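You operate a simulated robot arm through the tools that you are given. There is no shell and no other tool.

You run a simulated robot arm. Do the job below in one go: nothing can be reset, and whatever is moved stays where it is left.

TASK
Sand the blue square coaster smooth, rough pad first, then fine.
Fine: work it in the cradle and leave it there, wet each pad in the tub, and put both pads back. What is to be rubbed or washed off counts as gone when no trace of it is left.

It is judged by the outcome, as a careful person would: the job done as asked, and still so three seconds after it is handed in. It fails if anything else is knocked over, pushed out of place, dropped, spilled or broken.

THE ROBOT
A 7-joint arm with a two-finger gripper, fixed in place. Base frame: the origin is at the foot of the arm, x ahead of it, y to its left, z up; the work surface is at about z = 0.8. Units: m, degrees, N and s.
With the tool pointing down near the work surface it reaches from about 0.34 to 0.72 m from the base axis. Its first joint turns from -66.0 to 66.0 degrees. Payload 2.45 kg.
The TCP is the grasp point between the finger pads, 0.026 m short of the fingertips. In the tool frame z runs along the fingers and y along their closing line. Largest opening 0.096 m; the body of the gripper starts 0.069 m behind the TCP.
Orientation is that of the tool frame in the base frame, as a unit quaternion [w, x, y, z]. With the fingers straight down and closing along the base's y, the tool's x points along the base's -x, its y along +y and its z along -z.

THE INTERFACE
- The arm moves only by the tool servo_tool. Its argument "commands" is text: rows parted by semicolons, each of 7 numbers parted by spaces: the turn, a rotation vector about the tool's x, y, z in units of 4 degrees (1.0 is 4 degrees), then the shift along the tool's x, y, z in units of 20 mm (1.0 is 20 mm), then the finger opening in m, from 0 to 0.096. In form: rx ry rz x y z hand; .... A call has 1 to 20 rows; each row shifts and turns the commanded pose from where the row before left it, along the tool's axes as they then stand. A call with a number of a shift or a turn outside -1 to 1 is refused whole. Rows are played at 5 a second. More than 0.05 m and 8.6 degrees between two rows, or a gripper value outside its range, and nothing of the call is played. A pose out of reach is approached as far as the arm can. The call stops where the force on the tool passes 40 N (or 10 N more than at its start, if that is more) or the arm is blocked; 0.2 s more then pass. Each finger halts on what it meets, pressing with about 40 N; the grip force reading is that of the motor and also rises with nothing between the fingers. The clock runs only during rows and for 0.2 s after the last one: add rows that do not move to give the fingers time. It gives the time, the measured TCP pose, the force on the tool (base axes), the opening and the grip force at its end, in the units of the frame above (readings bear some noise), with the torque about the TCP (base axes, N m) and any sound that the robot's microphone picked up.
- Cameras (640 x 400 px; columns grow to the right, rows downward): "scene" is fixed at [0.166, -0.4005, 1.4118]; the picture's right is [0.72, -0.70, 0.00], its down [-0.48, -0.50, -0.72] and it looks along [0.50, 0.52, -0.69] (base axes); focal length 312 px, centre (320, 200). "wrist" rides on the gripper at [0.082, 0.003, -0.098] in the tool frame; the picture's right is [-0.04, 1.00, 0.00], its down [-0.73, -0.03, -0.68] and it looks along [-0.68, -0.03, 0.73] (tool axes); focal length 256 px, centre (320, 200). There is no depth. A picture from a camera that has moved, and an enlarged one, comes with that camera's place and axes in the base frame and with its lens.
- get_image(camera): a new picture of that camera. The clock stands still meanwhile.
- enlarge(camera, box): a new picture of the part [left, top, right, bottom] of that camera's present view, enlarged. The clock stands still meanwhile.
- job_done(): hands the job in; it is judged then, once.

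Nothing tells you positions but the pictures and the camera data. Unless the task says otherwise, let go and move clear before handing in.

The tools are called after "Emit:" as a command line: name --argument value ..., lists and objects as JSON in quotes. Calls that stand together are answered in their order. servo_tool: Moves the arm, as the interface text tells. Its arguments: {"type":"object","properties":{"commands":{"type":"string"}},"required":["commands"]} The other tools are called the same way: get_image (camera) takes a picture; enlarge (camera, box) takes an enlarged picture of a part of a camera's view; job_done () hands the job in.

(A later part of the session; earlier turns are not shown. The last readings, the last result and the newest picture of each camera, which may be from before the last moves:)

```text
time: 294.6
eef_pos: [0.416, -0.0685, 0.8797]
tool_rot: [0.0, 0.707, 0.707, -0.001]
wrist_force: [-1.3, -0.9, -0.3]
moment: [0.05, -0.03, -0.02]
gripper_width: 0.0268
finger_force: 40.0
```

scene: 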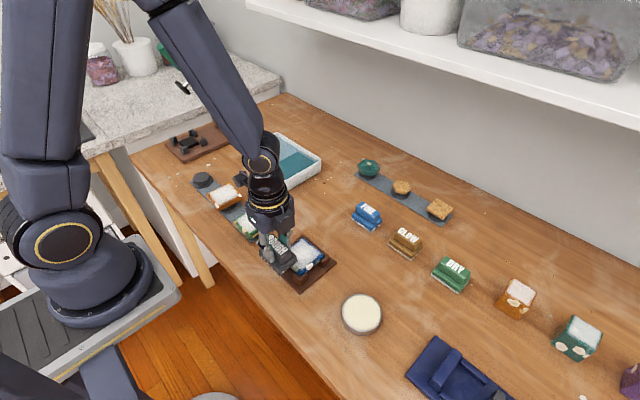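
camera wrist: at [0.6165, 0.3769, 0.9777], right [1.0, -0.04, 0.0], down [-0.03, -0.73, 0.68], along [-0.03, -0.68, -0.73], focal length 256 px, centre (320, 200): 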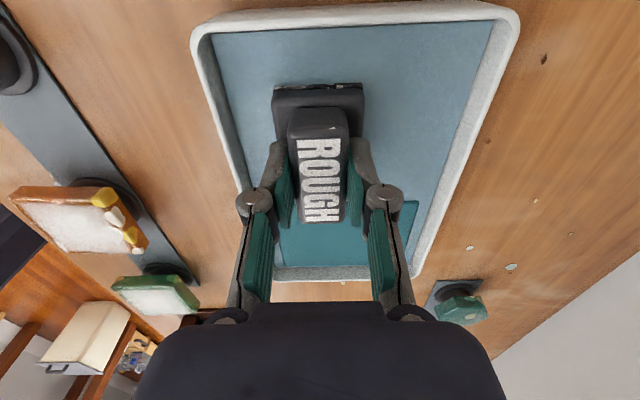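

Emit:
servo_tool --commands "0 0 0 0 0 0.02 0.01; 0 0 0 0 0 0 0.01; 0 0 0 0 0 0 0.01"

Emit:
servo_tool --commands "0 0 0 0 0 0.015 0.01; 0 0 0 0 0 0 0.01; 0 0 0 0 0 0 0.01"

Emit:
servo_tool --commands "0 0 0 0 0 0.015 0.01; 0 0 0 0 0 0 0.01; 0 0 0 0 0 0 0.01"

```text
time: 295.4
eef_pos: [0.4157, -0.0689, 0.8802]
tool_rot: [0.0, 0.707, 0.707, -0.001]
wrist_force: [0.0, 1.3, 0.2]
moment: [-0.01, -0.03, -0.01]
gripper_width: 0.0271
finger_force: 39.7
```

```text
time: 296.1
eef_pos: [0.416, -0.0699, 0.8804]
tool_rot: [0.0, 0.707, 0.707, -0.001]
wrist_force: [1.6, 1.3, 4.8]
moment: [0.09, -0.11, -0.01]
gripper_width: 0.027
finger_force: 40.0
```

```text
time: 296.9
eef_pos: [0.4156, -0.0703, 0.8804]
tool_rot: [0.0, 0.707, 0.707, -0.002]
wrist_force: [0.2, -0.4, 14.4]
moment: [0.06, -0.04, 0.02]
gripper_width: 0.027
finger_force: 39.9
```

Emit:
servo_tool --commands "0 0 0 0.5 0 0 0.01; 0 0 0 -0.5 0 0 0.01; 0 0 0 -0.5 0 0 0.01; 0 0 0 0.5 0 0 0.01; 0 0 0 0.5 0 0 0.01; 0 0 0 -0.5 0 0 0.01; 0 0 0 -0.5 0 0 0.01; 0 0 0 0.5 0 0 0.01; 0 0 0 0.5 0 0 0.01; 0 0 0 -0.5 0 0 0.01"

```text
time: 299.1
eef_pos: [0.4152, -0.0696, 0.8803]
tool_rot: [-0.001, 0.707, 0.707, -0.001]
wrist_force: [0.0, 4.6, 13.6]
moment: [0.1, -0.12, 0.04]
gripper_width: 0.0271
finger_force: 40.1
```

y-strokes are stable (13.6 N held). Running full sets.

Emit:
servo_tool --commands "0 0 0 0.6 0 0 0.01; 0 0 0 -0.6 0 0 0.01; 0 0 0 -0.6 0 0 0.01; 0 0 0 0.6 0 0 0.01; 0 0 0 0.6 0 0 0.01; 0 0 0 -0.6 0 0 0.01; 0 0 0 -0.6 0 0 0.01; 0 0 0 0.6 0 0 0.01; 0 0 0 0.6 0 0 0.01; 0 0 0 -0.6 0 0 0.01; 0 0 0 -0.6 0 0 0.01; 0 0 0 0.6 0 0 0.01; 0 0 0 0.6 0 0 0.01; 0 0 0 -0.6 0 0 0.01; 0 0 0 -0.6 0 0 0.01; 0 0 0 0.6 0 0 0.01; 0 0 0 0.6 0 0 0.01; 0 0 0 -0.6 0 0 0.01"

Emit:
servo_tool --commands "0 0 0 0.6 0 0 0.01; 0 0 0 -0.6 0 0 0.01; 0 0 0 -0.6 0 0 0.01; 0 0 0 0.6 0 0 0.01; 0 0 0 0.6 0 0 0.01; 0 0 0 -0.6 0 0 0.01; 0 0 0 -0.6 0 0 0.01; 0 0 0 0.6 0 0 0.01; 0 0 0 0.6 0 0 0.01; 0 0 0 -0.6 0 0 0.01; 0 0 0 -0.6 0 0 0.01; 0 0 0 0.6 0 0 0.01; 0 0 0 0.6 0 0 0.01; 0 0 0 -0.6 0 0 0.01; 0 0 0 -0.6 0 0 0.01; 0 0 0 0.6 0 0 0.01; 0 0 0 0.6 0 0 0.01; 0 0 0 -0.6 0 0 0.01"

Emit:
enlarge --camera "scene" --box '[275, 220, 340, 280]'

```text
time: 301.6
eef_pos: [0.4148, -0.079, 0.8791]
tool_rot: [-0.001, 0.706, 0.708, 0.001]
wrist_force: [-1.5, -0.6, 11.8]
moment: [-0.19, 0.12, -0.03]
gripper_width: 0.027
finger_force: 40.6
stopped in row 12: the force on the tool passed its limit at 42 N (the readings are from after the stop); the commanded pose is now the measured one
```

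```text
time: 303.3
eef_pos: [0.4151, -0.0869, 0.8811]
tool_rot: [0.001, 0.707, 0.707, -0.001]
wrist_force: [-3.0, -1.3, 13.9]
moment: [0.24, 0.25, 0.07]
gripper_width: 0.027
finger_force: 39.5
stopped in row 8: the force on the tool passed its limit at 46 N (the readings are from after the stop); the commanded pose is now the measured one
```

```text
6.67 times, centred on (308, 250) of scene
camera zoom: at [0.1657, -0.4005, 1.4118], right [0.72, -0.7, 0.0], down [-0.48, -0.5, -0.72], along [0.5, 0.52, -0.69], focal length 2080 px, centre (403, -133)
```

zoom: 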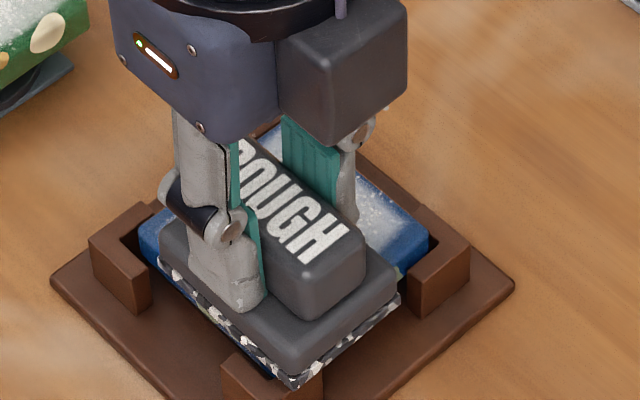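

Emit:
servo_tool --commands "0 0 0 0 0 -0.2 0.01; 0 0 0 0 0 -0.7 0.01; 0 0 0 0.4 0.5 -0.8 0.01; 0 0 0 0.4 0.9 -0.5 0.01; 0 0 0 0 0.9 0 0.01; 0 0 0 0 0.9 0 0.01; 0 0 0 0 0.7 0 0.01; 0 0 0 0 0 0 0.01; 0 0 0 0 0 0 0.01"

Emit:
enlarge --camera "scene" --box '[282, 232, 332, 276]'

Emit:
enlarge --camera "wrist" --box '[130, 0, 300, 160]'

```text
time: 305.3
eef_pos: [0.4931, -0.0687, 0.9248]
tool_rot: [0.001, 0.707, 0.707, 0.0]
wrist_force: [0.3, 0.0, -1.3]
moment: [-0.03, 0.0, 0.0]
gripper_width: 0.0271
finger_force: 39.5
```

```text
9.09 times, centred on (307, 254) of scene
camera zoom: at [0.1661, -0.4005, 1.4118], right [0.72, -0.7, 0.0], down [-0.48, -0.5, -0.72], along [0.5, 0.52, -0.69], focal length 2836 px, centre (438, -291)
```

zoom: 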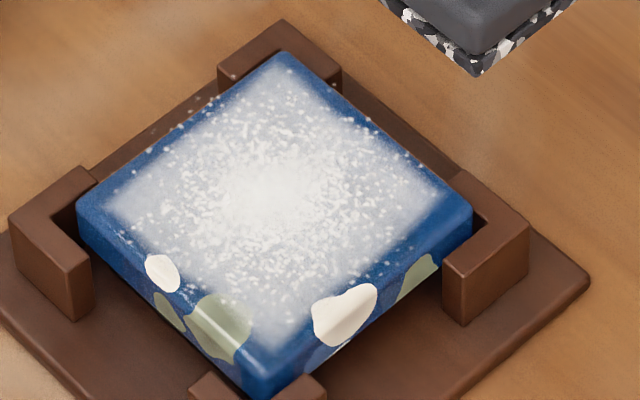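

```text
2.50 times, centred on (215, 80) of wrist
camera zoom: at [0.4956, 0.0127, 1.0224], right [1.0, -0.04, 0.0], down [-0.03, -0.73, 0.68], along [-0.03, -0.68, -0.73], focal length 640 px, centre (582, 500)
```

zoom: 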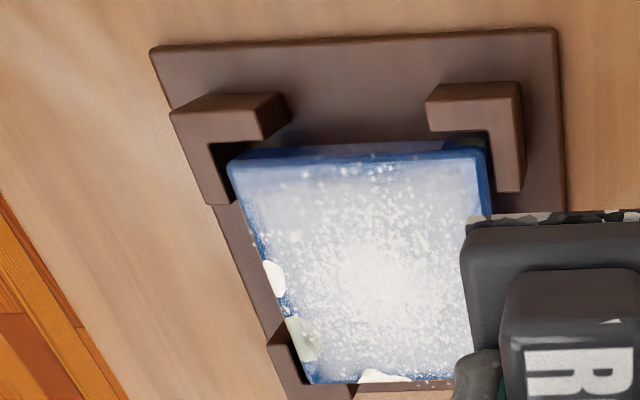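

Emit:
enlarge --camera "wrist" --box '[180, 45, 270, 105]'

Emit:
enlarge --camera "wrist" --box '[200, 90, 290, 160]'

Emit:
enlarge --camera "scene" --box '[284, 246, 312, 274]'

```text
6.67 times, centred on (225, 75) of wrist
camera zoom: at [0.4956, 0.0127, 1.0224], right [1.0, -0.04, 0.0], down [-0.03, -0.73, 0.68], along [-0.03, -0.68, -0.73], focal length 1707 px, centre (953, 1033)
```

zoom: 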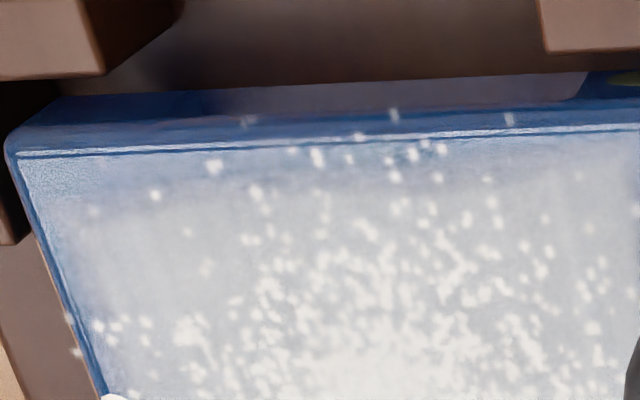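

```text
5.71 times, centred on (245, 125) of wrist
camera zoom: at [0.4956, 0.0127, 1.0224], right [1.0, -0.04, 0.0], down [-0.03, -0.73, 0.68], along [-0.03, -0.68, -0.73], focal length 1463 px, centre (749, 629)
```

zoom: 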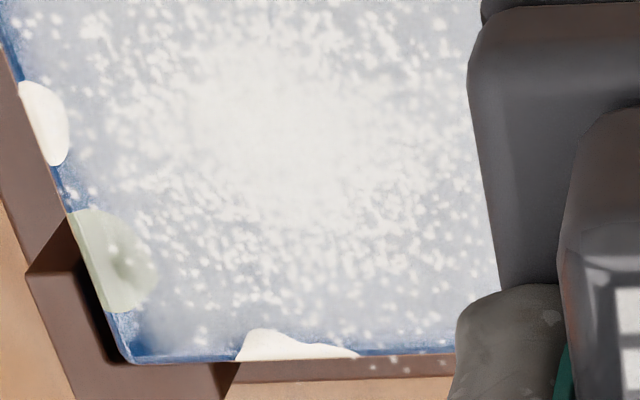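

```text
14.29 times, centred on (298, 260) of scene
camera zoom: at [0.1661, -0.4005, 1.4118], right [0.72, -0.7, 0.0], down [-0.48, -0.5, -0.72], along [0.5, 0.52, -0.69], focal length 4457 px, centre (634, -657)
```

zoom: 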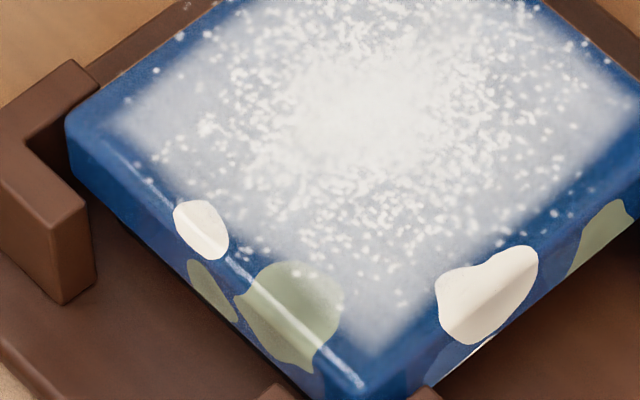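

Emit:
enlarge --camera "wrist" --box '[265, 75, 375, 125]'

Emit:
enlarge --camera "scene" --box '[300, 195, 350, 245]'

Emit:
enlarge --camera "scene" --box '[395, 325, 525, 400]'

Emit:
enlarge --camera "scene" --box '[335, 280, 390, 340]'

```text
5.82 times, centred on (320, 100) of wrist
camera zoom: at [0.4956, 0.0127, 1.0224], right [1.0, -0.04, 0.0], down [-0.03, -0.73, 0.68], along [-0.03, -0.68, -0.73], focal length 1489 px, centre (320, 782)
```

zoom: 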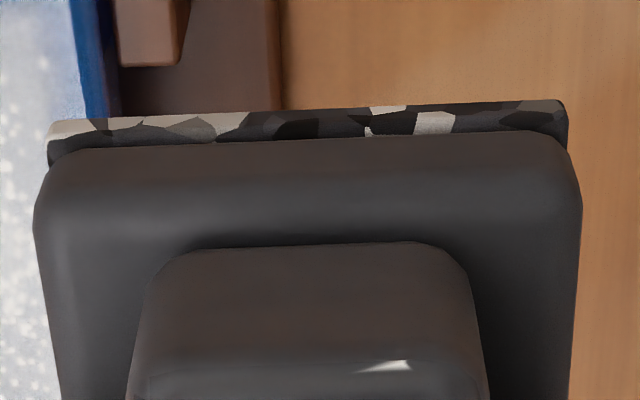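

```text
8.00 times, centred on (325, 220) of scene
camera zoom: at [0.1661, -0.4005, 1.4118], right [0.72, -0.7, 0.0], down [-0.48, -0.5, -0.72], along [0.5, 0.52, -0.69], focal length 2496 px, centre (280, 40)
```

zoom: 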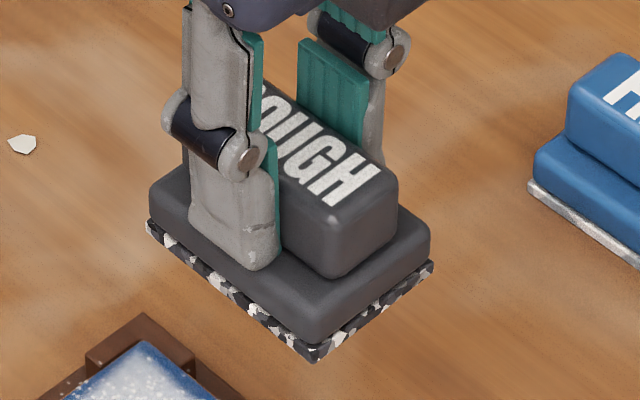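

```text
4.92 times, centred on (460, 362) of scene
camera zoom: at [0.1661, -0.4005, 1.4118], right [0.72, -0.7, 0.0], down [-0.48, -0.5, -0.72], along [0.5, 0.52, -0.69], focal length 1536 px, centre (-369, -600)
```

zoom: 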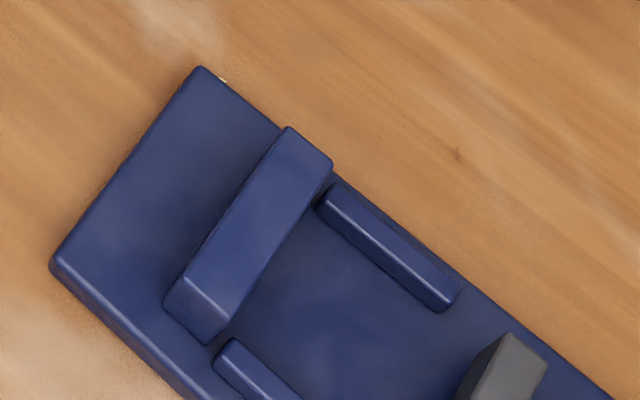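

```text
6.67 times, centred on (362, 310) of scene
camera zoom: at [0.1661, -0.4005, 1.4118], right [0.72, -0.7, 0.0], down [-0.48, -0.5, -0.72], along [0.5, 0.52, -0.69], focal length 2080 px, centre (37, -533)
```

zoom: 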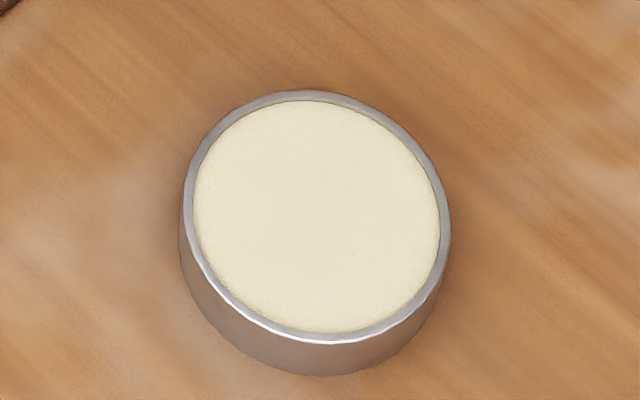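

The dust pattern hasn't changed at all, so the rubbing isn't "taking" — most likely the pad isn't properly wet. I'll soak it for much longer, and also press it gently on the soaked teal pad in the tub.

Emit:
servo_tool --commands "0 0 0 0.4 0.1 -0.2 0.01; 0 0 0 0.95 0.32 0 0.01; 0 0 0 0.95 0.32 0 0.01; 0 0 0 0.95 0.32 0 0.01; 0 0 0 0.95 0.32 0 0.01; 0 0 0 0.95 0.32 0 0.01; 0 0 0 0.95 0.32 0 0.01; 0 0 0 0.95 0.32 0 0.01; 0 0 0 0.95 0.32 0 0.01; 0 0 0 0.95 0.32 0 0.01; 0 0 0 0.95 0.32 0 0.01; 0 0 0 0.95 0.32 0 0.01; 0 0 0 0.95 0.32 0 0.01; 0 0 0 0.95 0.32 0 0.01; 0 0 0 0.95 0.32 0 0.01; 0 0 0 0.95 0.32 0 0.01; 0 0 0 0.95 0.32 0 0.01; 0 0 0 0.95 0.32 0 0.01; 0 0 0 0.95 0.32 0 0.01; 0 0 0 0.8 0.1 0 0.01"

Emit:
servo_tool --commands "0 0 0 0 0 0.5 0.01; 0 0 0 0 0 0.5 0.01; 0 0 0 0 0 0.5 0.01; 0 0 0 0 0 0.5 0.01; 0 0 0 0 0 0.5 0.01; 0 0 0 0 0 0.4 0.01; 0 0 0 0 0 0.3 0.01; 0 0 0 0 0 0.2 0.01; 0 0 0 0 0 0.1 0.01; 0 0 0 0 0 0 0.01; 0 0 0 0 0 0 0.01; 0 0 0 0 0 0 0.01; 0 0 0 0 0 0 0.01; 0 0 0 0 0 0 0.01"

Emit:
servo_tool --commands "0 0 0 0 0 0 0.01; 0 0 0 0 0 0 0.01; 0 0 0 0 0 0 0.01; 0 0 0 0 0 0 0.01; 0 0 0 0 0 0 0.01; 0 0 0 0 0 0 0.01; 0 0 0 0 0 0 0.01; 0 0 0 0 0 0 0.01; 0 0 0 0 0 0 0.01; 0 0 0 0 0 0 0.01; 0 0 0 0 0 0 0.01; 0 0 0 0 0 0 0.01; 0 0 0 0 0 0 0.01; 0 0 0 0 0 0 0.01; 0 0 0 0 0 0 0.01; 0 0 0 0 0 0 0.01"

Emit:
enlarge --camera "scene" --box '[245, 115, 315, 185]'

```text
time: 309.5
eef_pos: [0.6136, 0.2957, 0.9279]
tool_rot: [0.001, 0.707, 0.707, -0.001]
wrist_force: [-0.9, -0.1, -0.5]
moment: [-0.02, -0.03, 0.01]
gripper_width: 0.0269
finger_force: 39.0
```

```text
time: 312.5
eef_pos: [0.6132, 0.2953, 0.8546]
tool_rot: [0.001, 0.707, 0.707, -0.001]
wrist_force: [-0.4, 0.0, -1.1]
moment: [-0.04, -0.02, 0.0]
gripper_width: 0.027
finger_force: 40.1
```

```text
time: 315.9
eef_pos: [0.6139, 0.295, 0.8555]
tool_rot: [0.002, 0.707, 0.707, 0.0]
wrist_force: [1.0, 0.5, -0.8]
moment: [0.0, -0.02, 0.01]
gripper_width: 0.0268
finger_force: 39.2
```

```text
5.71 times, centred on (280, 150) of scene
camera zoom: at [0.1661, -0.4005, 1.4118], right [0.72, -0.7, 0.0], down [-0.48, -0.5, -0.72], along [0.5, 0.52, -0.69], focal length 1783 px, centre (549, 486)
```

zoom: 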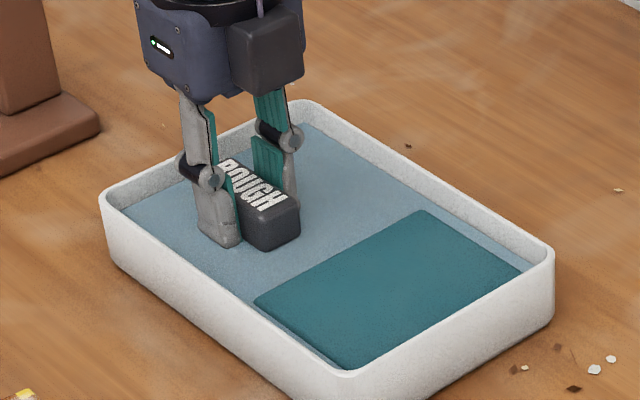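

Fully soaked for ~4 s. Next lift, hover over the teal pad, and press lightly.

Emit:
servo_tool --commands "0 0 0 0 0 -0.2 0.01; 0 0 0 0 0 -0.3 0.01; 0 0 0 0 0 -0.4 0.01; 0 0 0 0 0 -0.5 0.01; 0 0 0 0 0 -0.5 0.01; 0 0 0 0 0 -0.5 0.01; 0 0 0 0 0 0 0.01; 0 0 0 -0.5 0.1 0 0.01; 0 0 0 -0.8 0.1 0 0.01; 0 0 0 -0.8 0.1 0 0.01; 0 0 0 -0.8 0.1 0 0.01; 0 0 0 -0.8 0.1 0 0.01; 0 0 0 -0.8 0.1 0 0.01; 0 0 0 -0.7 0 0 0.01; 0 0 0 0 0 0 0.01; 0 0 0 0 0 0 0.01"

Emit:
enlarge --camera "scene" --box '[245, 105, 335, 190]'

Emit:
get_image --camera "wrist"

```text
time: 319.3
eef_pos: [0.6245, 0.192, 0.9055]
tool_rot: [0.002, 0.707, 0.707, -0.001]
wrist_force: [0.3, 0.6, -0.1]
moment: [0.0, -0.03, 0.0]
gripper_width: 0.0271
finger_force: 40.0
```

```text
4.71 times, centred on (290, 148) of scene
camera zoom: at [0.166, -0.4005, 1.4118], right [0.72, -0.7, 0.0], down [-0.48, -0.5, -0.72], along [0.5, 0.52, -0.69], focal length 1468 px, centre (461, 447)
```

zoom: 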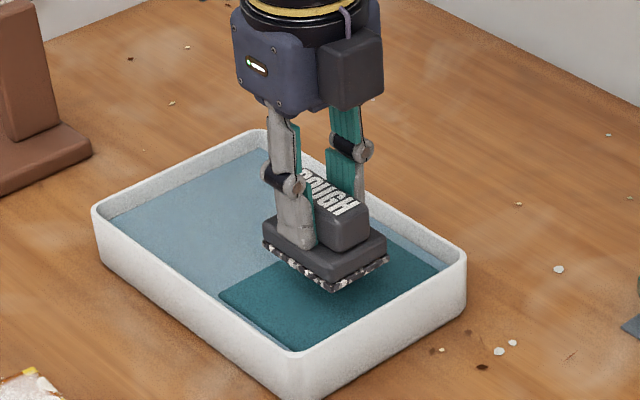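

```text
taken
camera wrist: at [0.6282, 0.2743, 1.0033], right [1.0, -0.04, 0.0], down [-0.03, -0.73, 0.68], along [-0.03, -0.68, -0.73], focal length 256 px, centre (320, 200)
```

wrist: 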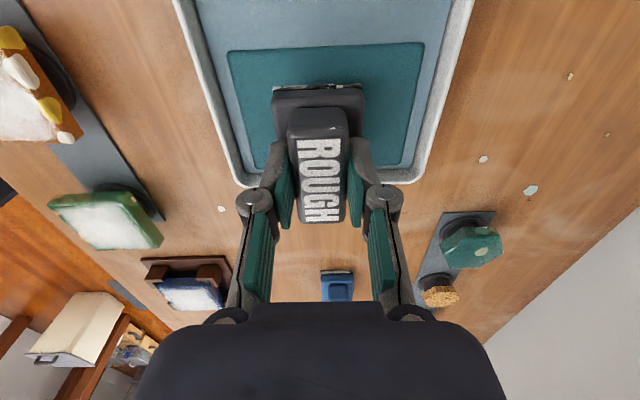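

Emit:
servo_tool --commands "0 0 0 0 0 0.4 0.01; 0 0 0 0 0 0.4 0.01; 0 0 0 0 0 0.3 0.01; 0 0 0 0 0 0.2 0.01; 0 0 0 0 0 0 0.01"

Emit:
servo_tool --commands "0 0 0 0 0 0.1 0.01; 0 0 0 0 0 0 0.01"

Emit:
servo_tool --commands "0 0 0 0 0 0.1 0.01; 0 0 0 0 0 0 0.01"

Emit:
servo_tool --commands "0 0 0 0 0 0.1 0.01; 0 0 0 0 0 0 0.01"

Emit:
enlarge --camera "scene" --box '[245, 105, 335, 190]'

```text
time: 320.5
eef_pos: [0.6263, 0.1929, 0.8805]
tool_rot: [0.002, 0.707, 0.707, 0.001]
wrist_force: [-5.6, -2.3, 20.3]
moment: [0.15, 0.38, 0.04]
gripper_width: 0.027
finger_force: 40.1
```

```text
time: 321.1
eef_pos: [0.627, 0.1929, 0.8792]
tool_rot: [0.004, 0.707, 0.707, 0.001]
wrist_force: [0.0, 0.4, 5.3]
moment: [0.04, 0.12, 0.02]
gripper_width: 0.0273
finger_force: 40.0
stopped in row 2: the force on the tool passed its limit at 41 N (the readings are from after the stop); the commanded pose is now the measured one
```

```text
time: 321.7
eef_pos: [0.6277, 0.1921, 0.8793]
tool_rot: [0.003, 0.707, 0.707, 0.004]
wrist_force: [-4.3, -1.7, 24.9]
moment: [-0.1, 0.36, 0.01]
gripper_width: 0.027
finger_force: 40.1
```

```text
time: 322.1
eef_pos: [0.6279, 0.1933, 0.8804]
tool_rot: [0.004, 0.707, 0.708, 0.004]
wrist_force: [0.2, 0.6, 6.3]
moment: [0.0, 0.15, 0.02]
gripper_width: 0.0271
finger_force: 40.0
stopped in row 1: the force on the tool passed its limit at 44 N (the readings are from after the stop); the commanded pose is now the measured one
```

```text
4.71 times, centred on (290, 148) of scene
camera zoom: at [0.1659, -0.4005, 1.4118], right [0.72, -0.7, 0.0], down [-0.48, -0.5, -0.72], along [0.5, 0.52, -0.69], focal length 1468 px, centre (461, 447)
```

zoom: 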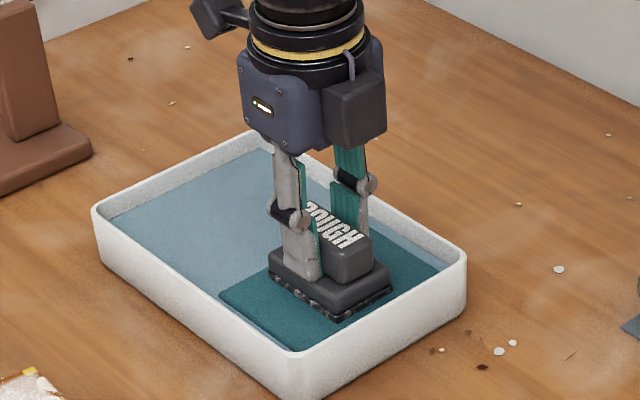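

Emit:
servo_tool --commands "0 0 0 0 0 -0.2 0.01; 0 0 0 0 0 -0.4 0.01; 0 0 0 0 0 -0.6 0.01; 0 0 0 0 0 -0.6 0.01; 0 0 0 0 0 -0.5 0.01; 0 0 0 0 0 0 0.01"

Emit:
enlarge --camera "scene" --box '[270, 110, 320, 160]'

Emit:
enlarge --camera "scene" --box '[235, 125, 330, 195]'

Emit:
enlarge --camera "wrist" --box '[265, 75, 375, 125]'

```text
time: 323.5
eef_pos: [0.6287, 0.1931, 0.9244]
tool_rot: [0.004, 0.707, 0.707, 0.002]
wrist_force: [-1.0, 0.2, 0.1]
moment: [0.05, -0.02, -0.03]
gripper_width: 0.0271
finger_force: 39.9
```

```text
8.00 times, centred on (295, 135) of scene
camera zoom: at [0.166, -0.4005, 1.4118], right [0.72, -0.7, 0.0], down [-0.48, -0.5, -0.72], along [0.5, 0.52, -0.69], focal length 2496 px, centre (520, 720)
```

zoom: 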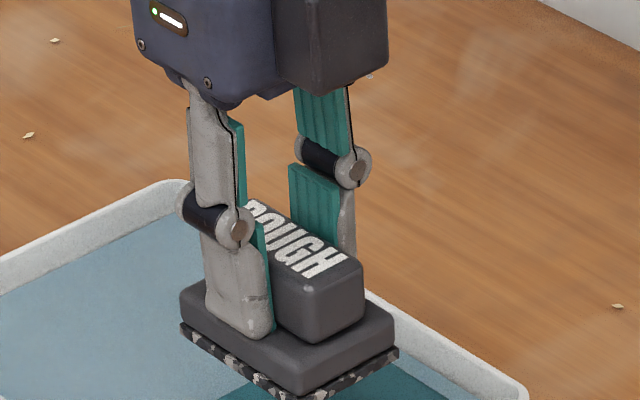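

```text
5.71 times, centred on (282, 160) of scene
camera zoom: at [0.166, -0.4005, 1.4118], right [0.72, -0.7, 0.0], down [-0.48, -0.5, -0.72], along [0.5, 0.52, -0.69], focal length 1783 px, centre (534, 429)
```

zoom: 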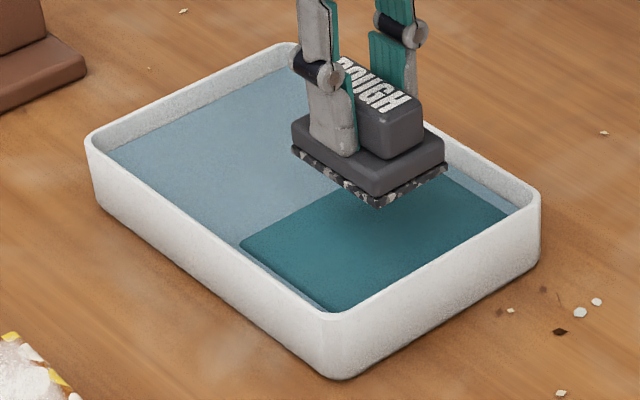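

```text
5.82 times, centred on (320, 100) of wrist
camera zoom: at [0.6297, 0.2752, 1.0217], right [1.0, -0.04, 0.01], down [-0.03, -0.73, 0.68], along [-0.02, -0.68, -0.73], focal length 1489 px, centre (320, 782)
```

zoom: 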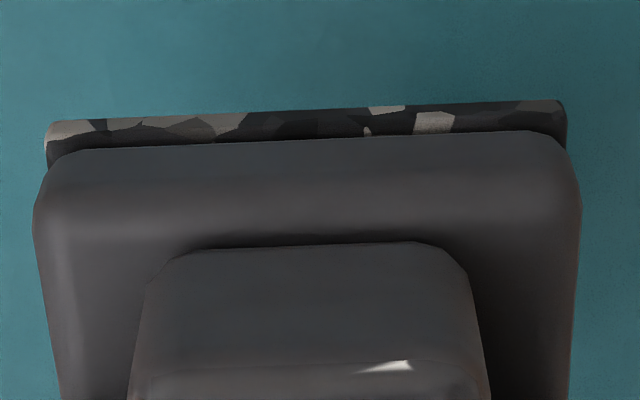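

Now the sole is clearly darker – it's truly wet (the soaked teal pad/long soak did it). Levelling the tool and going back to the coaster.

Emit:
servo_tool --commands "0.12 0.04 0 -0.4 -0.3 0 0.01; 0 0 0 -0.93 -0.7 0 0.01; 0 0 0 -0.93 -0.7 0 0.01; 0 0 0 -0.93 -0.7 0 0.01; 0 0 0 -0.93 -0.7 0 0.01; 0 0 0 -0.93 -0.7 0 0.01; 0 0 0 -0.93 -0.7 0 0.01; 0 0 0 -0.93 -0.7 0 0.01; 0 0 0 -0.93 -0.7 0 0.01; 0 0 0 -0.93 -0.7 0 0.01; 0 0 0 -0.93 -0.7 0 0.01; 0 0 0 -0.93 -0.7 0 0.01; 0 0 0 -0.93 -0.7 0 0.01; 0 0 0 -0.93 -0.7 0 0.01; 0 0 0 -0.69 -0.53 0 0.01; 0 0 0 0 0 0 0.01; 0 0 0 0 0 0 0.01"

Emit:
servo_tool --commands "0 0 0 0 0 0.6 0.01; 0 0 0 0 0 0.6 0.01; 0 0 0 0 0 0.5 0.01; 0 0 0 0 0 0.3 0.01; 0 0 0 0 0 0 0.01; 0 0 0 0 0 0 0.01"

Emit:
enlarge --camera "scene" --box '[265, 205, 345, 285]'

```text
time: 327.1
eef_pos: [0.428, -0.07, 0.9241]
tool_rot: [-0.001, 0.707, 0.707, 0.001]
wrist_force: [0.3, 0.4, -0.3]
moment: [0.01, 0.04, 0.0]
gripper_width: 0.0272
finger_force: 40.2
```

```text
time: 328.5
eef_pos: [0.4293, -0.069, 0.8848]
tool_rot: [0.0, 0.707, 0.707, 0.0]
wrist_force: [0.5, 1.1, -0.3]
moment: [-0.01, 0.01, -0.01]
gripper_width: 0.0269
finger_force: 39.6
```

```text
5.00 times, centred on (305, 245) of scene
camera zoom: at [0.166, -0.4005, 1.4118], right [0.72, -0.7, 0.0], down [-0.48, -0.5, -0.72], along [0.5, 0.52, -0.69], focal length 1560 px, centre (395, -25)
```

zoom: 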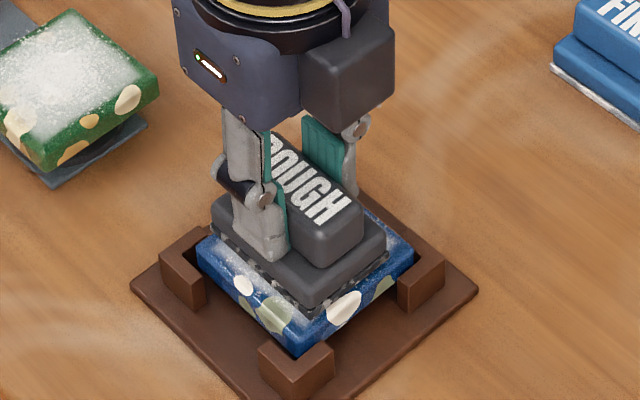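

Stepping down to contact.

Emit:
servo_tool --commands "0 0 0 0 0 0.1 0.01; 0 0 0 0 0 0.06 0.01; 0 0 0 0 0 0 0.01; 0 0 0 0 0 0 0.01"

Emit:
servo_tool --commands "0 0 0 0 0 0.03 0.01; 0 0 0 0 0 0 0.01; 0 0 0 0 0 0 0.01"

Emit:
servo_tool --commands "0 0 0 0 0 0.02 0.01; 0 0 0 0 0 0 0.01; 0 0 0 0 0 0 0.01"

Emit:
servo_tool --commands "0 0 0 0 0 0.02 0.01; 0 0 0 0 0 0 0.01; 0 0 0 0 0 0 0.01"

```text
time: 329.5
eef_pos: [0.4285, -0.0696, 0.882]
tool_rot: [0.0, 0.707, 0.707, 0.001]
wrist_force: [0.6, -0.6, -0.5]
moment: [0.02, 0.0, -0.01]
gripper_width: 0.027
finger_force: 40.2
```

```text
time: 330.3
eef_pos: [0.4291, -0.0685, 0.8801]
tool_rot: [-0.001, 0.707, 0.707, 0.001]
wrist_force: [0.3, 0.7, -0.5]
moment: [0.0, -0.02, 0.03]
gripper_width: 0.0268
finger_force: 39.8
```

```text
time: 331.1
eef_pos: [0.4289, -0.0695, 0.8794]
tool_rot: [0.0, 0.707, 0.707, 0.001]
wrist_force: [-2.6, -1.1, 14.9]
moment: [-0.23, 0.15, 0.02]
gripper_width: 0.027
finger_force: 40.2
```

```text
time: 331.9
eef_pos: [0.4276, -0.0693, 0.8798]
tool_rot: [0.0, 0.706, 0.708, 0.002]
wrist_force: [-1.9, 2.3, 31.2]
moment: [-0.03, 0.07, 0.04]
gripper_width: 0.0267
finger_force: 39.9
```

Emit:
servo_tool --commands "0 0 0 0 0 -0.015 0.01; 0 0 0 0.4 0 0 0.01; 0 0 0 -0.4 0 0 0.01; 0 0 0 -0.4 0 0 0.01; 0 0 0 0.4 0 0 0.01; 0 0 0 0.4 0 0 0.01; 0 0 0 -0.4 0 0 0.01; 0 0 0 -0.4 0 0 0.01; 0 0 0 0.4 0 0 0.01"

Emit:
enlarge --camera "scene" --box '[275, 220, 340, 280]'

Emit:
enlarge --camera "wrist" --box '[230, 40, 410, 190]'

```text
time: 333.9
eef_pos: [0.4282, -0.0717, 0.8799]
tool_rot: [0.002, 0.708, 0.706, 0.0]
wrist_force: [1.0, -7.9, 21.5]
moment: [-0.23, 0.03, 0.01]
gripper_width: 0.027
finger_force: 39.7
```

```text
6.67 times, centred on (308, 250) of scene
camera zoom: at [0.1657, -0.4007, 1.4118], right [0.72, -0.7, 0.0], down [-0.48, -0.5, -0.72], along [0.5, 0.52, -0.69], focal length 2080 px, centre (403, -133)
```

zoom: 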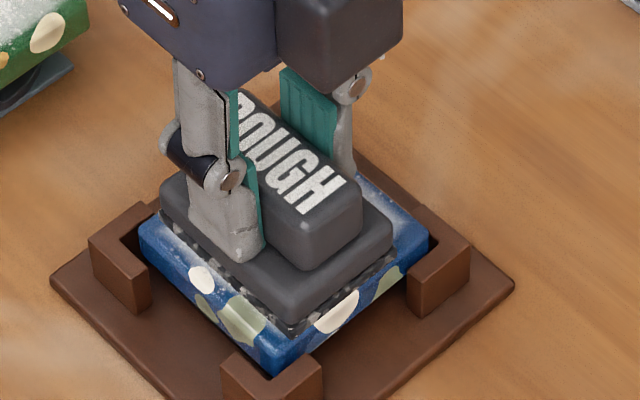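

```text
2.67 times, centred on (320, 115) of wrist
camera zoom: at [0.4306, 0.01, 0.977], right [1.0, -0.04, 0.0], down [-0.03, -0.73, 0.68], along [-0.03, -0.68, -0.73], focal length 683 px, centre (320, 427)
```

zoom: 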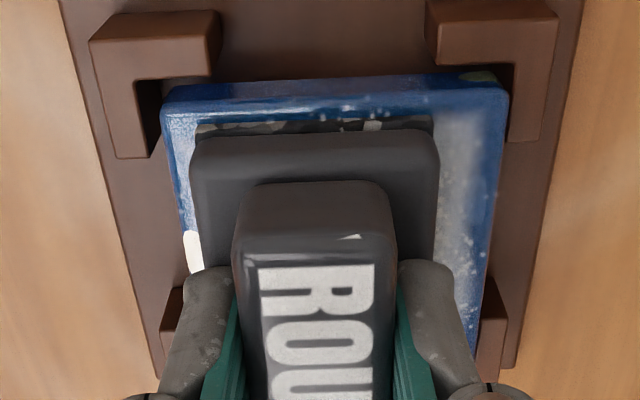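

Emit:
servo_tool --commands "0 0 0 0.4 0 -0.01 0.01; 0 0 0 -0.4 0 0 0.01; 0 0 0 -0.4 0 0 0.01; 0 0 0 0.4 0 0 0.01; 0 0 0 0.4 0 0 0.01; 0 0 0 -0.4 0 0 0.01; 0 0 0 -0.4 0 0 0.01; 0 0 0 0.4 0 0 0.01; 0 0 0 0.4 0 0 0.01; 0 0 0 -0.4 0 0 0.01; 0 0 0 -0.4 0 0 0.01; 0 0 0 0.4 0 0 0.01"

Emit:
servo_tool --commands "0 0 0 0 0 -0.2 0.01; 0 0 0 0 0 -0.6 0.01; 0 0 0 0 0.5 -0.6 0.01; 0 0 0 0 0.9 -0.5 0.01; 0 0 0 0 0.9 0 0.01; 0 0 0 0 0.7 0 0.01; 0 0 0 0 0 0 0.01; 0 0 0 0 0 0 0.01"

Emit:
enlarge --camera "scene" --box '[282, 232, 332, 276]'

Emit:
enlarge --camera "wrist" --box '[265, 75, 375, 125]'

```text
time: 336.5
eef_pos: [0.4281, -0.0716, 0.8814]
tool_rot: [-0.001, 0.707, 0.707, 0.001]
wrist_force: [-0.1, -0.3, -1.9]
moment: [0.0, -0.01, 0.01]
gripper_width: 0.0272
finger_force: 40.1
```

```text
time: 338.3
eef_pos: [0.4892, -0.0704, 0.9181]
tool_rot: [-0.001, 0.707, 0.707, 0.0]
wrist_force: [-0.2, 0.1, 0.0]
moment: [-0.04, 0.03, 0.01]
gripper_width: 0.0271
finger_force: 40.2
```

```text
9.09 times, centred on (307, 254) of scene
camera zoom: at [0.1661, -0.4005, 1.4118], right [0.72, -0.7, 0.0], down [-0.48, -0.5, -0.72], along [0.5, 0.52, -0.69], focal length 2836 px, centre (438, -291)
```

zoom: 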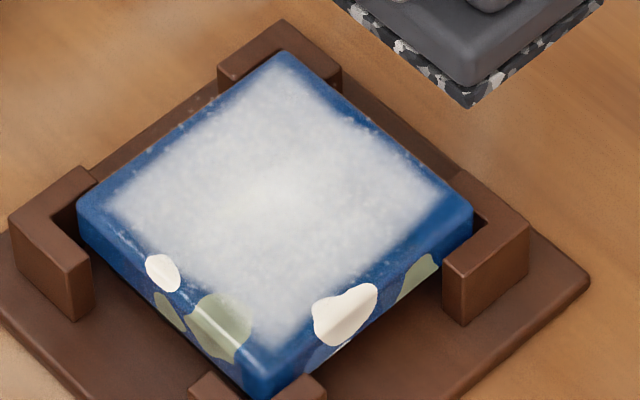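

```text
5.82 times, centred on (320, 100) of wrist
camera zoom: at [0.4921, 0.0112, 1.0149], right [1.0, -0.04, 0.0], down [-0.03, -0.73, 0.68], along [-0.03, -0.68, -0.74], focal length 1489 px, centre (320, 782)
```

zoom: 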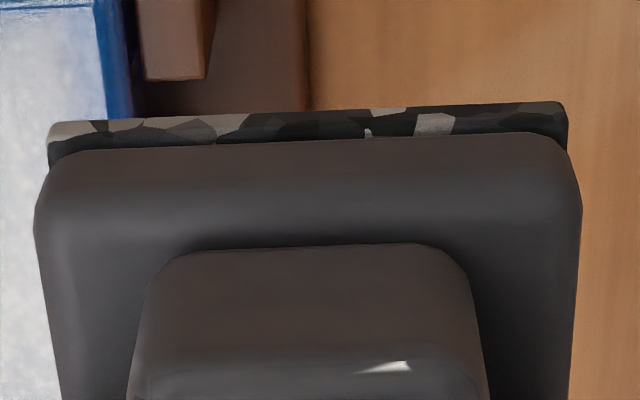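

Excellent – with the pad truly wet, the coarse granules are gone and only a fine haze remains. Checking closely for leftover granules.

Emit:
enlarge --camera "scene" --box '[286, 236, 312, 262]'

Emit:
enlarge --camera "scene" --box '[300, 238, 328, 266]'

Emit:
enlarge --camera "scene" --box '[290, 252, 318, 278]'

Emit:
enlarge --camera "wrist" --box '[130, 0, 290, 150]'

```text
15.38 times, centred on (299, 249) of scene
camera zoom: at [0.1661, -0.4005, 1.4118], right [0.72, -0.7, 0.0], down [-0.48, -0.5, -0.72], along [0.5, 0.52, -0.69], focal length 4800 px, centre (643, -554)
```

zoom: 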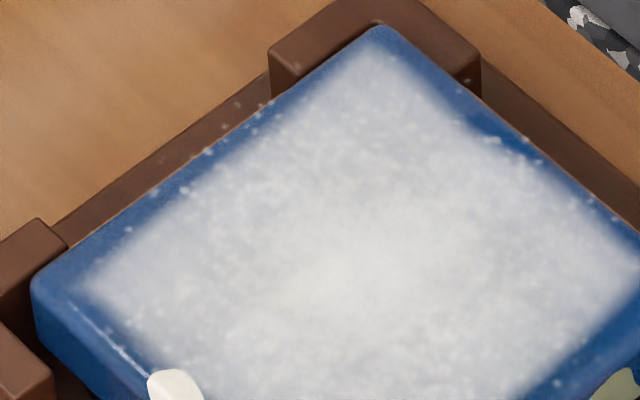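

```text
14.29 times, centred on (314, 252) of scene
camera zoom: at [0.1661, -0.4005, 1.4118], right [0.72, -0.7, 0.0], down [-0.48, -0.5, -0.72], along [0.5, 0.52, -0.69], focal length 4457 px, centre (406, -543)
```

zoom: 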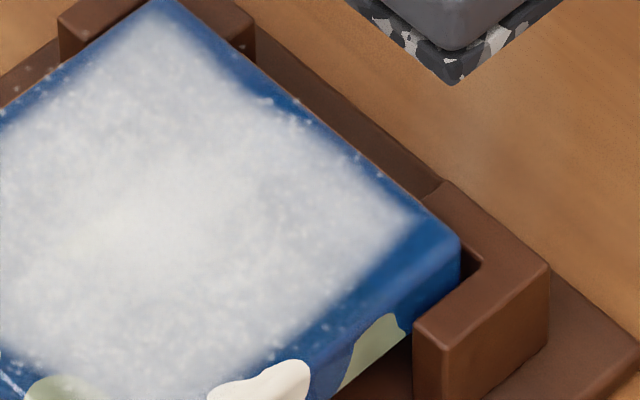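

```text
15.38 times, centred on (304, 265) of scene
camera zoom: at [0.1661, -0.4005, 1.4118], right [0.72, -0.7, 0.0], down [-0.48, -0.5, -0.72], along [0.5, 0.52, -0.69], focal length 4800 px, centre (566, -800)
```

zoom: 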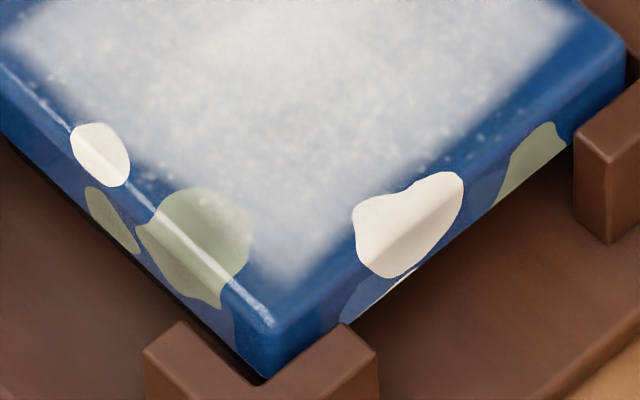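

```text
2.67 times, centred on (210, 75) of wrist
camera zoom: at [0.4921, 0.0112, 1.0149], right [1.0, -0.04, 0.0], down [-0.03, -0.73, 0.68], along [-0.03, -0.68, -0.74], focal length 683 px, centre (613, 533)
```

zoom: 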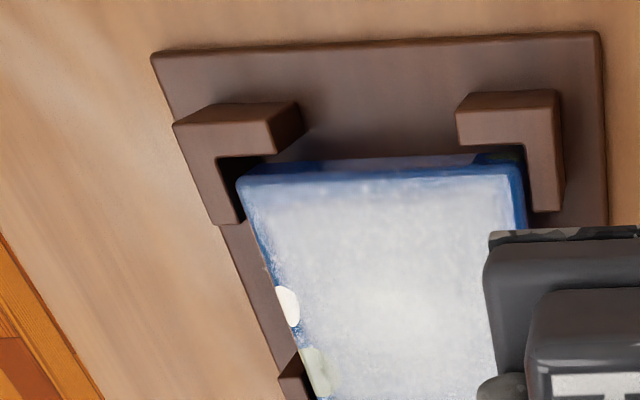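

Faint traces of granules remain, so a few more wet strokes with the rough pad are needed.

Emit:
servo_tool --commands "0 0 0 0 -0.6 0 0.01; 0 0 0 0 -0.9 0 0.01; 0 0 0 0 -0.9 0 0.01; 0 0 0 0 -0.6 0 0.01; 0 0 0 0 0 0.6 0.01; 0 0 0 0 0 0.6 0.01; 0 0 0 0 0 0.5 0.01; 0 0 0 0 0 0.15 0.01; 0 0 0 0 0 0 0.01; 0 0 0 0 0 0 0.01"

Emit:
servo_tool --commands "0 0 0 0 0 0.03 0.01; 0 0 0 0 0 0 0.01; 0 0 0 0 0 0 0.01"

Emit:
servo_tool --commands "0 0 0 0 0 0.02 0.01; 0 0 0 0 0 0 0.01; 0 0 0 0 0 0 0.01"

Emit:
servo_tool --commands "0 0 0 0 0 0.02 0.01; 0 0 0 0 0 0 0.01; 0 0 0 0 0 0 0.01"

```text
time: 340.5
eef_pos: [0.4272, -0.0686, 0.8819]
tool_rot: [0.0, 0.708, 0.707, 0.001]
wrist_force: [0.1, 0.5, -0.7]
moment: [-0.01, -0.01, 0.05]
gripper_width: 0.0271
finger_force: 39.5
```

```text
time: 341.3
eef_pos: [0.4276, -0.0698, 0.8805]
tool_rot: [0.0, 0.707, 0.707, 0.001]
wrist_force: [-0.3, -0.6, -0.7]
moment: [-0.01, -0.01, 0.0]
gripper_width: 0.0269
finger_force: 39.6
```

```text
time: 342.1
eef_pos: [0.4275, -0.0704, 0.881]
tool_rot: [0.0, 0.707, 0.707, 0.001]
wrist_force: [0.6, 0.4, -0.9]
moment: [-0.02, 0.0, 0.03]
gripper_width: 0.0271
finger_force: 39.7
```

```text
time: 342.9
eef_pos: [0.4293, -0.0712, 0.8808]
tool_rot: [-0.001, 0.707, 0.707, 0.001]
wrist_force: [1.2, 0.2, -0.5]
moment: [0.01, 0.05, 0.0]
gripper_width: 0.0269
finger_force: 40.0
```

Emit:
servo_tool --commands "0 0 0 0 0 0.02 0.01; 0 0 0 0 0 0 0.01; 0 0 0 0 0 0 0.01"

Emit:
servo_tool --commands "0 0 0 0 0 0.015 0.01; 0 0 0 0 0 0 0.01; 0 0 0 0 0 0 0.01"

Emit:
servo_tool --commands "0 0 0 0 0 0.01 0.01; 0 0 0 0 0 0 0.01; 0 0 0 0 0 0 0.01"

```text
time: 343.7
eef_pos: [0.4286, -0.0716, 0.8805]
tool_rot: [0.0, 0.707, 0.707, 0.0]
wrist_force: [0.3, -0.3, -1.9]
moment: [0.0, -0.01, 0.01]
gripper_width: 0.0268
finger_force: 40.3
```

```text
time: 344.5
eef_pos: [0.4295, -0.0691, 0.8808]
tool_rot: [0.0, 0.707, 0.707, 0.0]
wrist_force: [-0.7, -0.1, -0.6]
moment: [0.01, -0.01, 0.01]
gripper_width: 0.0271
finger_force: 40.0
```

```text
time: 345.3
eef_pos: [0.4279, -0.07, 0.8795]
tool_rot: [-0.001, 0.707, 0.707, 0.0]
wrist_force: [-2.1, 0.7, 9.7]
moment: [-0.05, 0.1, -0.04]
gripper_width: 0.0271
finger_force: 40.3
```

Contact at ~10 N. y-strokes now.

Emit:
servo_tool --commands "0 0 0 0.4 0 0.005 0.01; 0 0 0 -0.4 0 0 0.01; 0 0 0 -0.4 0 0 0.01; 0 0 0 0.4 0 0 0.01; 0 0 0 0.4 0 0 0.01; 0 0 0 -0.4 0 0 0.01; 0 0 0 -0.4 0 0 0.01; 0 0 0 0.4 0 0 0.01; 0 0 0 0.4 0 0 0.01; 0 0 0 -0.4 0 0 0.01; 0 0 0 -0.4 0 0 0.01; 0 0 0 0.4 0 0 0.01"

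Emit:
servo_tool --commands "0 0 0 0.4 0 0 0.01; 0 0 0 -0.4 0 0 0.01; 0 0 0 -0.4 0 0 0.01; 0 0 0 0.4 0 0 0.01; 0 0 0 0.4 0 0 0.01; 0 0 0 -0.4 0 0 0.01; 0 0 0 -0.4 0 0 0.01; 0 0 0 0.4 0 0 0.01"

Emit:
enlarge --camera "wrist" --box '[230, 40, 410, 190]'

```text
time: 347.1
eef_pos: [0.4294, -0.0741, 0.8792]
tool_rot: [0.003, 0.708, 0.706, 0.001]
wrist_force: [-4.0, -0.8, 14.6]
moment: [0.38, 0.24, 0.11]
gripper_width: 0.027
finger_force: 39.8
stopped in row 9: the force on the tool passed its limit at 43 N (the readings are from after the stop); the commanded pose is now the measured one
```

```text
time: 348.9
eef_pos: [0.4287, -0.0732, 0.8805]
tool_rot: [0.004, 0.708, 0.706, 0.0]
wrist_force: [-0.4, -4.8, 13.9]
moment: [0.08, 0.14, 0.05]
gripper_width: 0.0269
finger_force: 39.6
```

```text
2.67 times, centred on (320, 115) of wrist
camera zoom: at [0.4318, 0.0086, 0.9768], right [1.0, -0.04, 0.01], down [-0.04, -0.73, 0.68], along [-0.03, -0.68, -0.73], focal length 683 px, centre (320, 427)
```

zoom: 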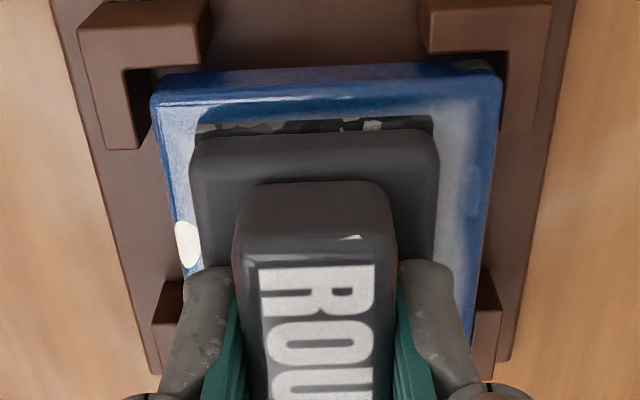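

Emit:
servo_tool --commands "0 0 0 0.3 0 0 0.01; 0 0 0 -0.4 0 0 0.01; 0 0 0 -0.4 0 0 0.01; 0 0 0 0.4 0 0 0.01; 0 0 0 0.3 0 0 0.01; 0 0 0 0 0 -0.2 0.01; 0 0 0 0 0 -0.6 0.01; 0 0 0 0 0.5 -0.6 0.01; 0 0 0 0 0.9 -0.5 0.01; 0 0 0 0 0.9 0 0.01; 0 0 0 0 0.7 0 0.01; 0 0 0 0 0 0 0.01; 0 0 0 0 0 0 0.01"

Emit:
enlarge --camera "scene" --box '[286, 236, 312, 262]'

Emit:
enlarge --camera "scene" --box '[300, 238, 328, 266]'

Emit:
enlarge --camera "scene" --box '[290, 252, 318, 278]'

```text
time: 351.7
eef_pos: [0.4879, -0.0682, 0.9176]
tool_rot: [0.003, 0.708, 0.706, -0.001]
wrist_force: [-0.1, 0.4, -0.6]
moment: [0.02, -0.02, 0.0]
gripper_width: 0.0269
finger_force: 40.1
```

```text
15.38 times, centred on (299, 249) of scene
camera zoom: at [0.1661, -0.4005, 1.4118], right [0.72, -0.7, 0.0], down [-0.48, -0.5, -0.72], along [0.5, 0.52, -0.69], focal length 4800 px, centre (643, -554)
```

zoom: 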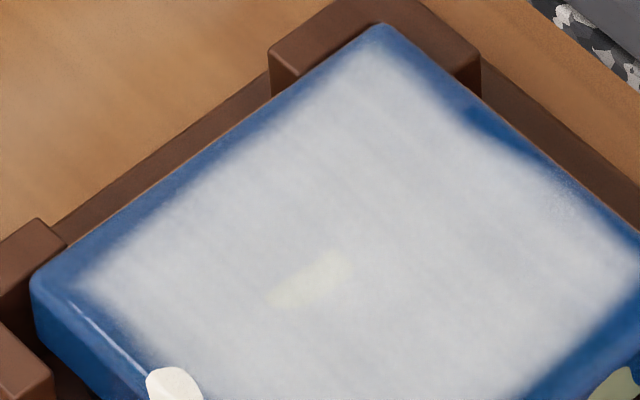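

```text
14.29 times, centred on (314, 252) of scene
camera zoom: at [0.1661, -0.4005, 1.4118], right [0.72, -0.7, 0.0], down [-0.48, -0.5, -0.72], along [0.5, 0.52, -0.69], focal length 4457 px, centre (406, -543)
```

zoom: 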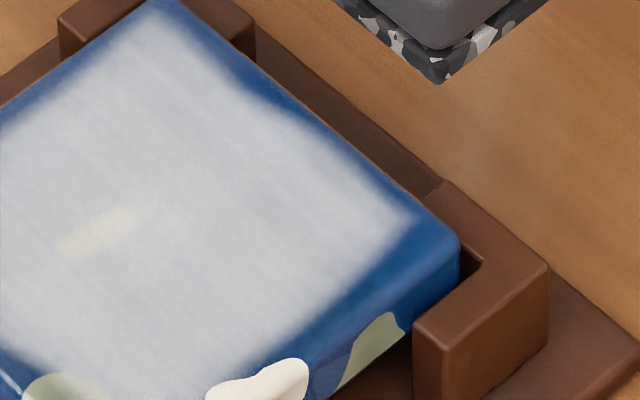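

```text
15.38 times, centred on (304, 265) of scene
camera zoom: at [0.1661, -0.4005, 1.4118], right [0.72, -0.7, 0.0], down [-0.48, -0.5, -0.72], along [0.5, 0.52, -0.69], focal length 4800 px, centre (566, -800)
```

zoom: 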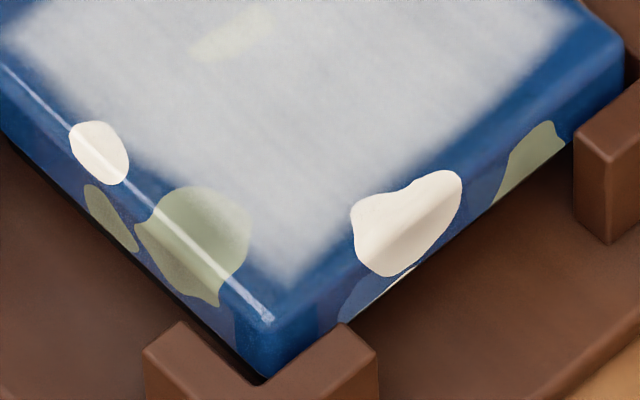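

The granular crust is gone, leaving only the fine-scratch haze for the FINE pad. Now I return the ROUGH pad to its spot.

Emit:
servo_tool --commands "0.04 0.08 -0.04 0.4 0.5 -0.2 0.01; 0 0 0 0.7 0.95 0 0.01; 0 0 0 0.7 0.95 0 0.01; 0 0 0 0.7 0.95 0 0.01; 0 0 0 0.7 0.95 0 0.01; 0 0 0 0.7 0.95 0 0.01; 0 0 0 0.6 0.95 0 0.01; 0 0 0 0.4 0.95 0 0.01; 0 0 0 0 0.4 0 0.01; 0 0 0 0 0 0 0.01; 0 0 0 0 0 0 0.01"

Emit:
get_image --camera "wrist"

Emit:
enlarge --camera "scene" --box '[300, 140, 400, 240]'

```text
time: 354.1
eef_pos: [0.6392, 0.0292, 0.9233]
tool_rot: [0.0, 0.707, 0.707, 0.002]
wrist_force: [0.4, -0.1, -1.2]
moment: [0.01, 0.04, 0.04]
gripper_width: 0.0268
finger_force: 40.1
```

```text
taken
camera wrist: at [0.6423, 0.1113, 1.0202], right [1.0, -0.04, 0.0], down [-0.03, -0.73, 0.68], along [-0.03, -0.68, -0.73], focal length 256 px, centre (320, 200)
```

wrist: 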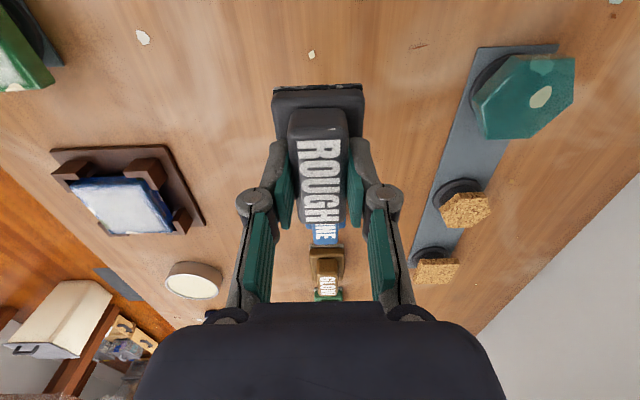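

```text
4.00 times, centred on (350, 190) of scene
camera zoom: at [0.1661, -0.4005, 1.4118], right [0.72, -0.7, 0.0], down [-0.48, -0.5, -0.72], along [0.5, 0.52, -0.69], focal length 1248 px, centre (200, 240)
```

zoom: 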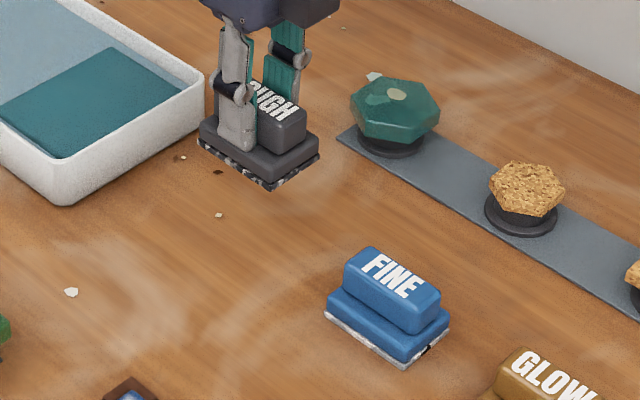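

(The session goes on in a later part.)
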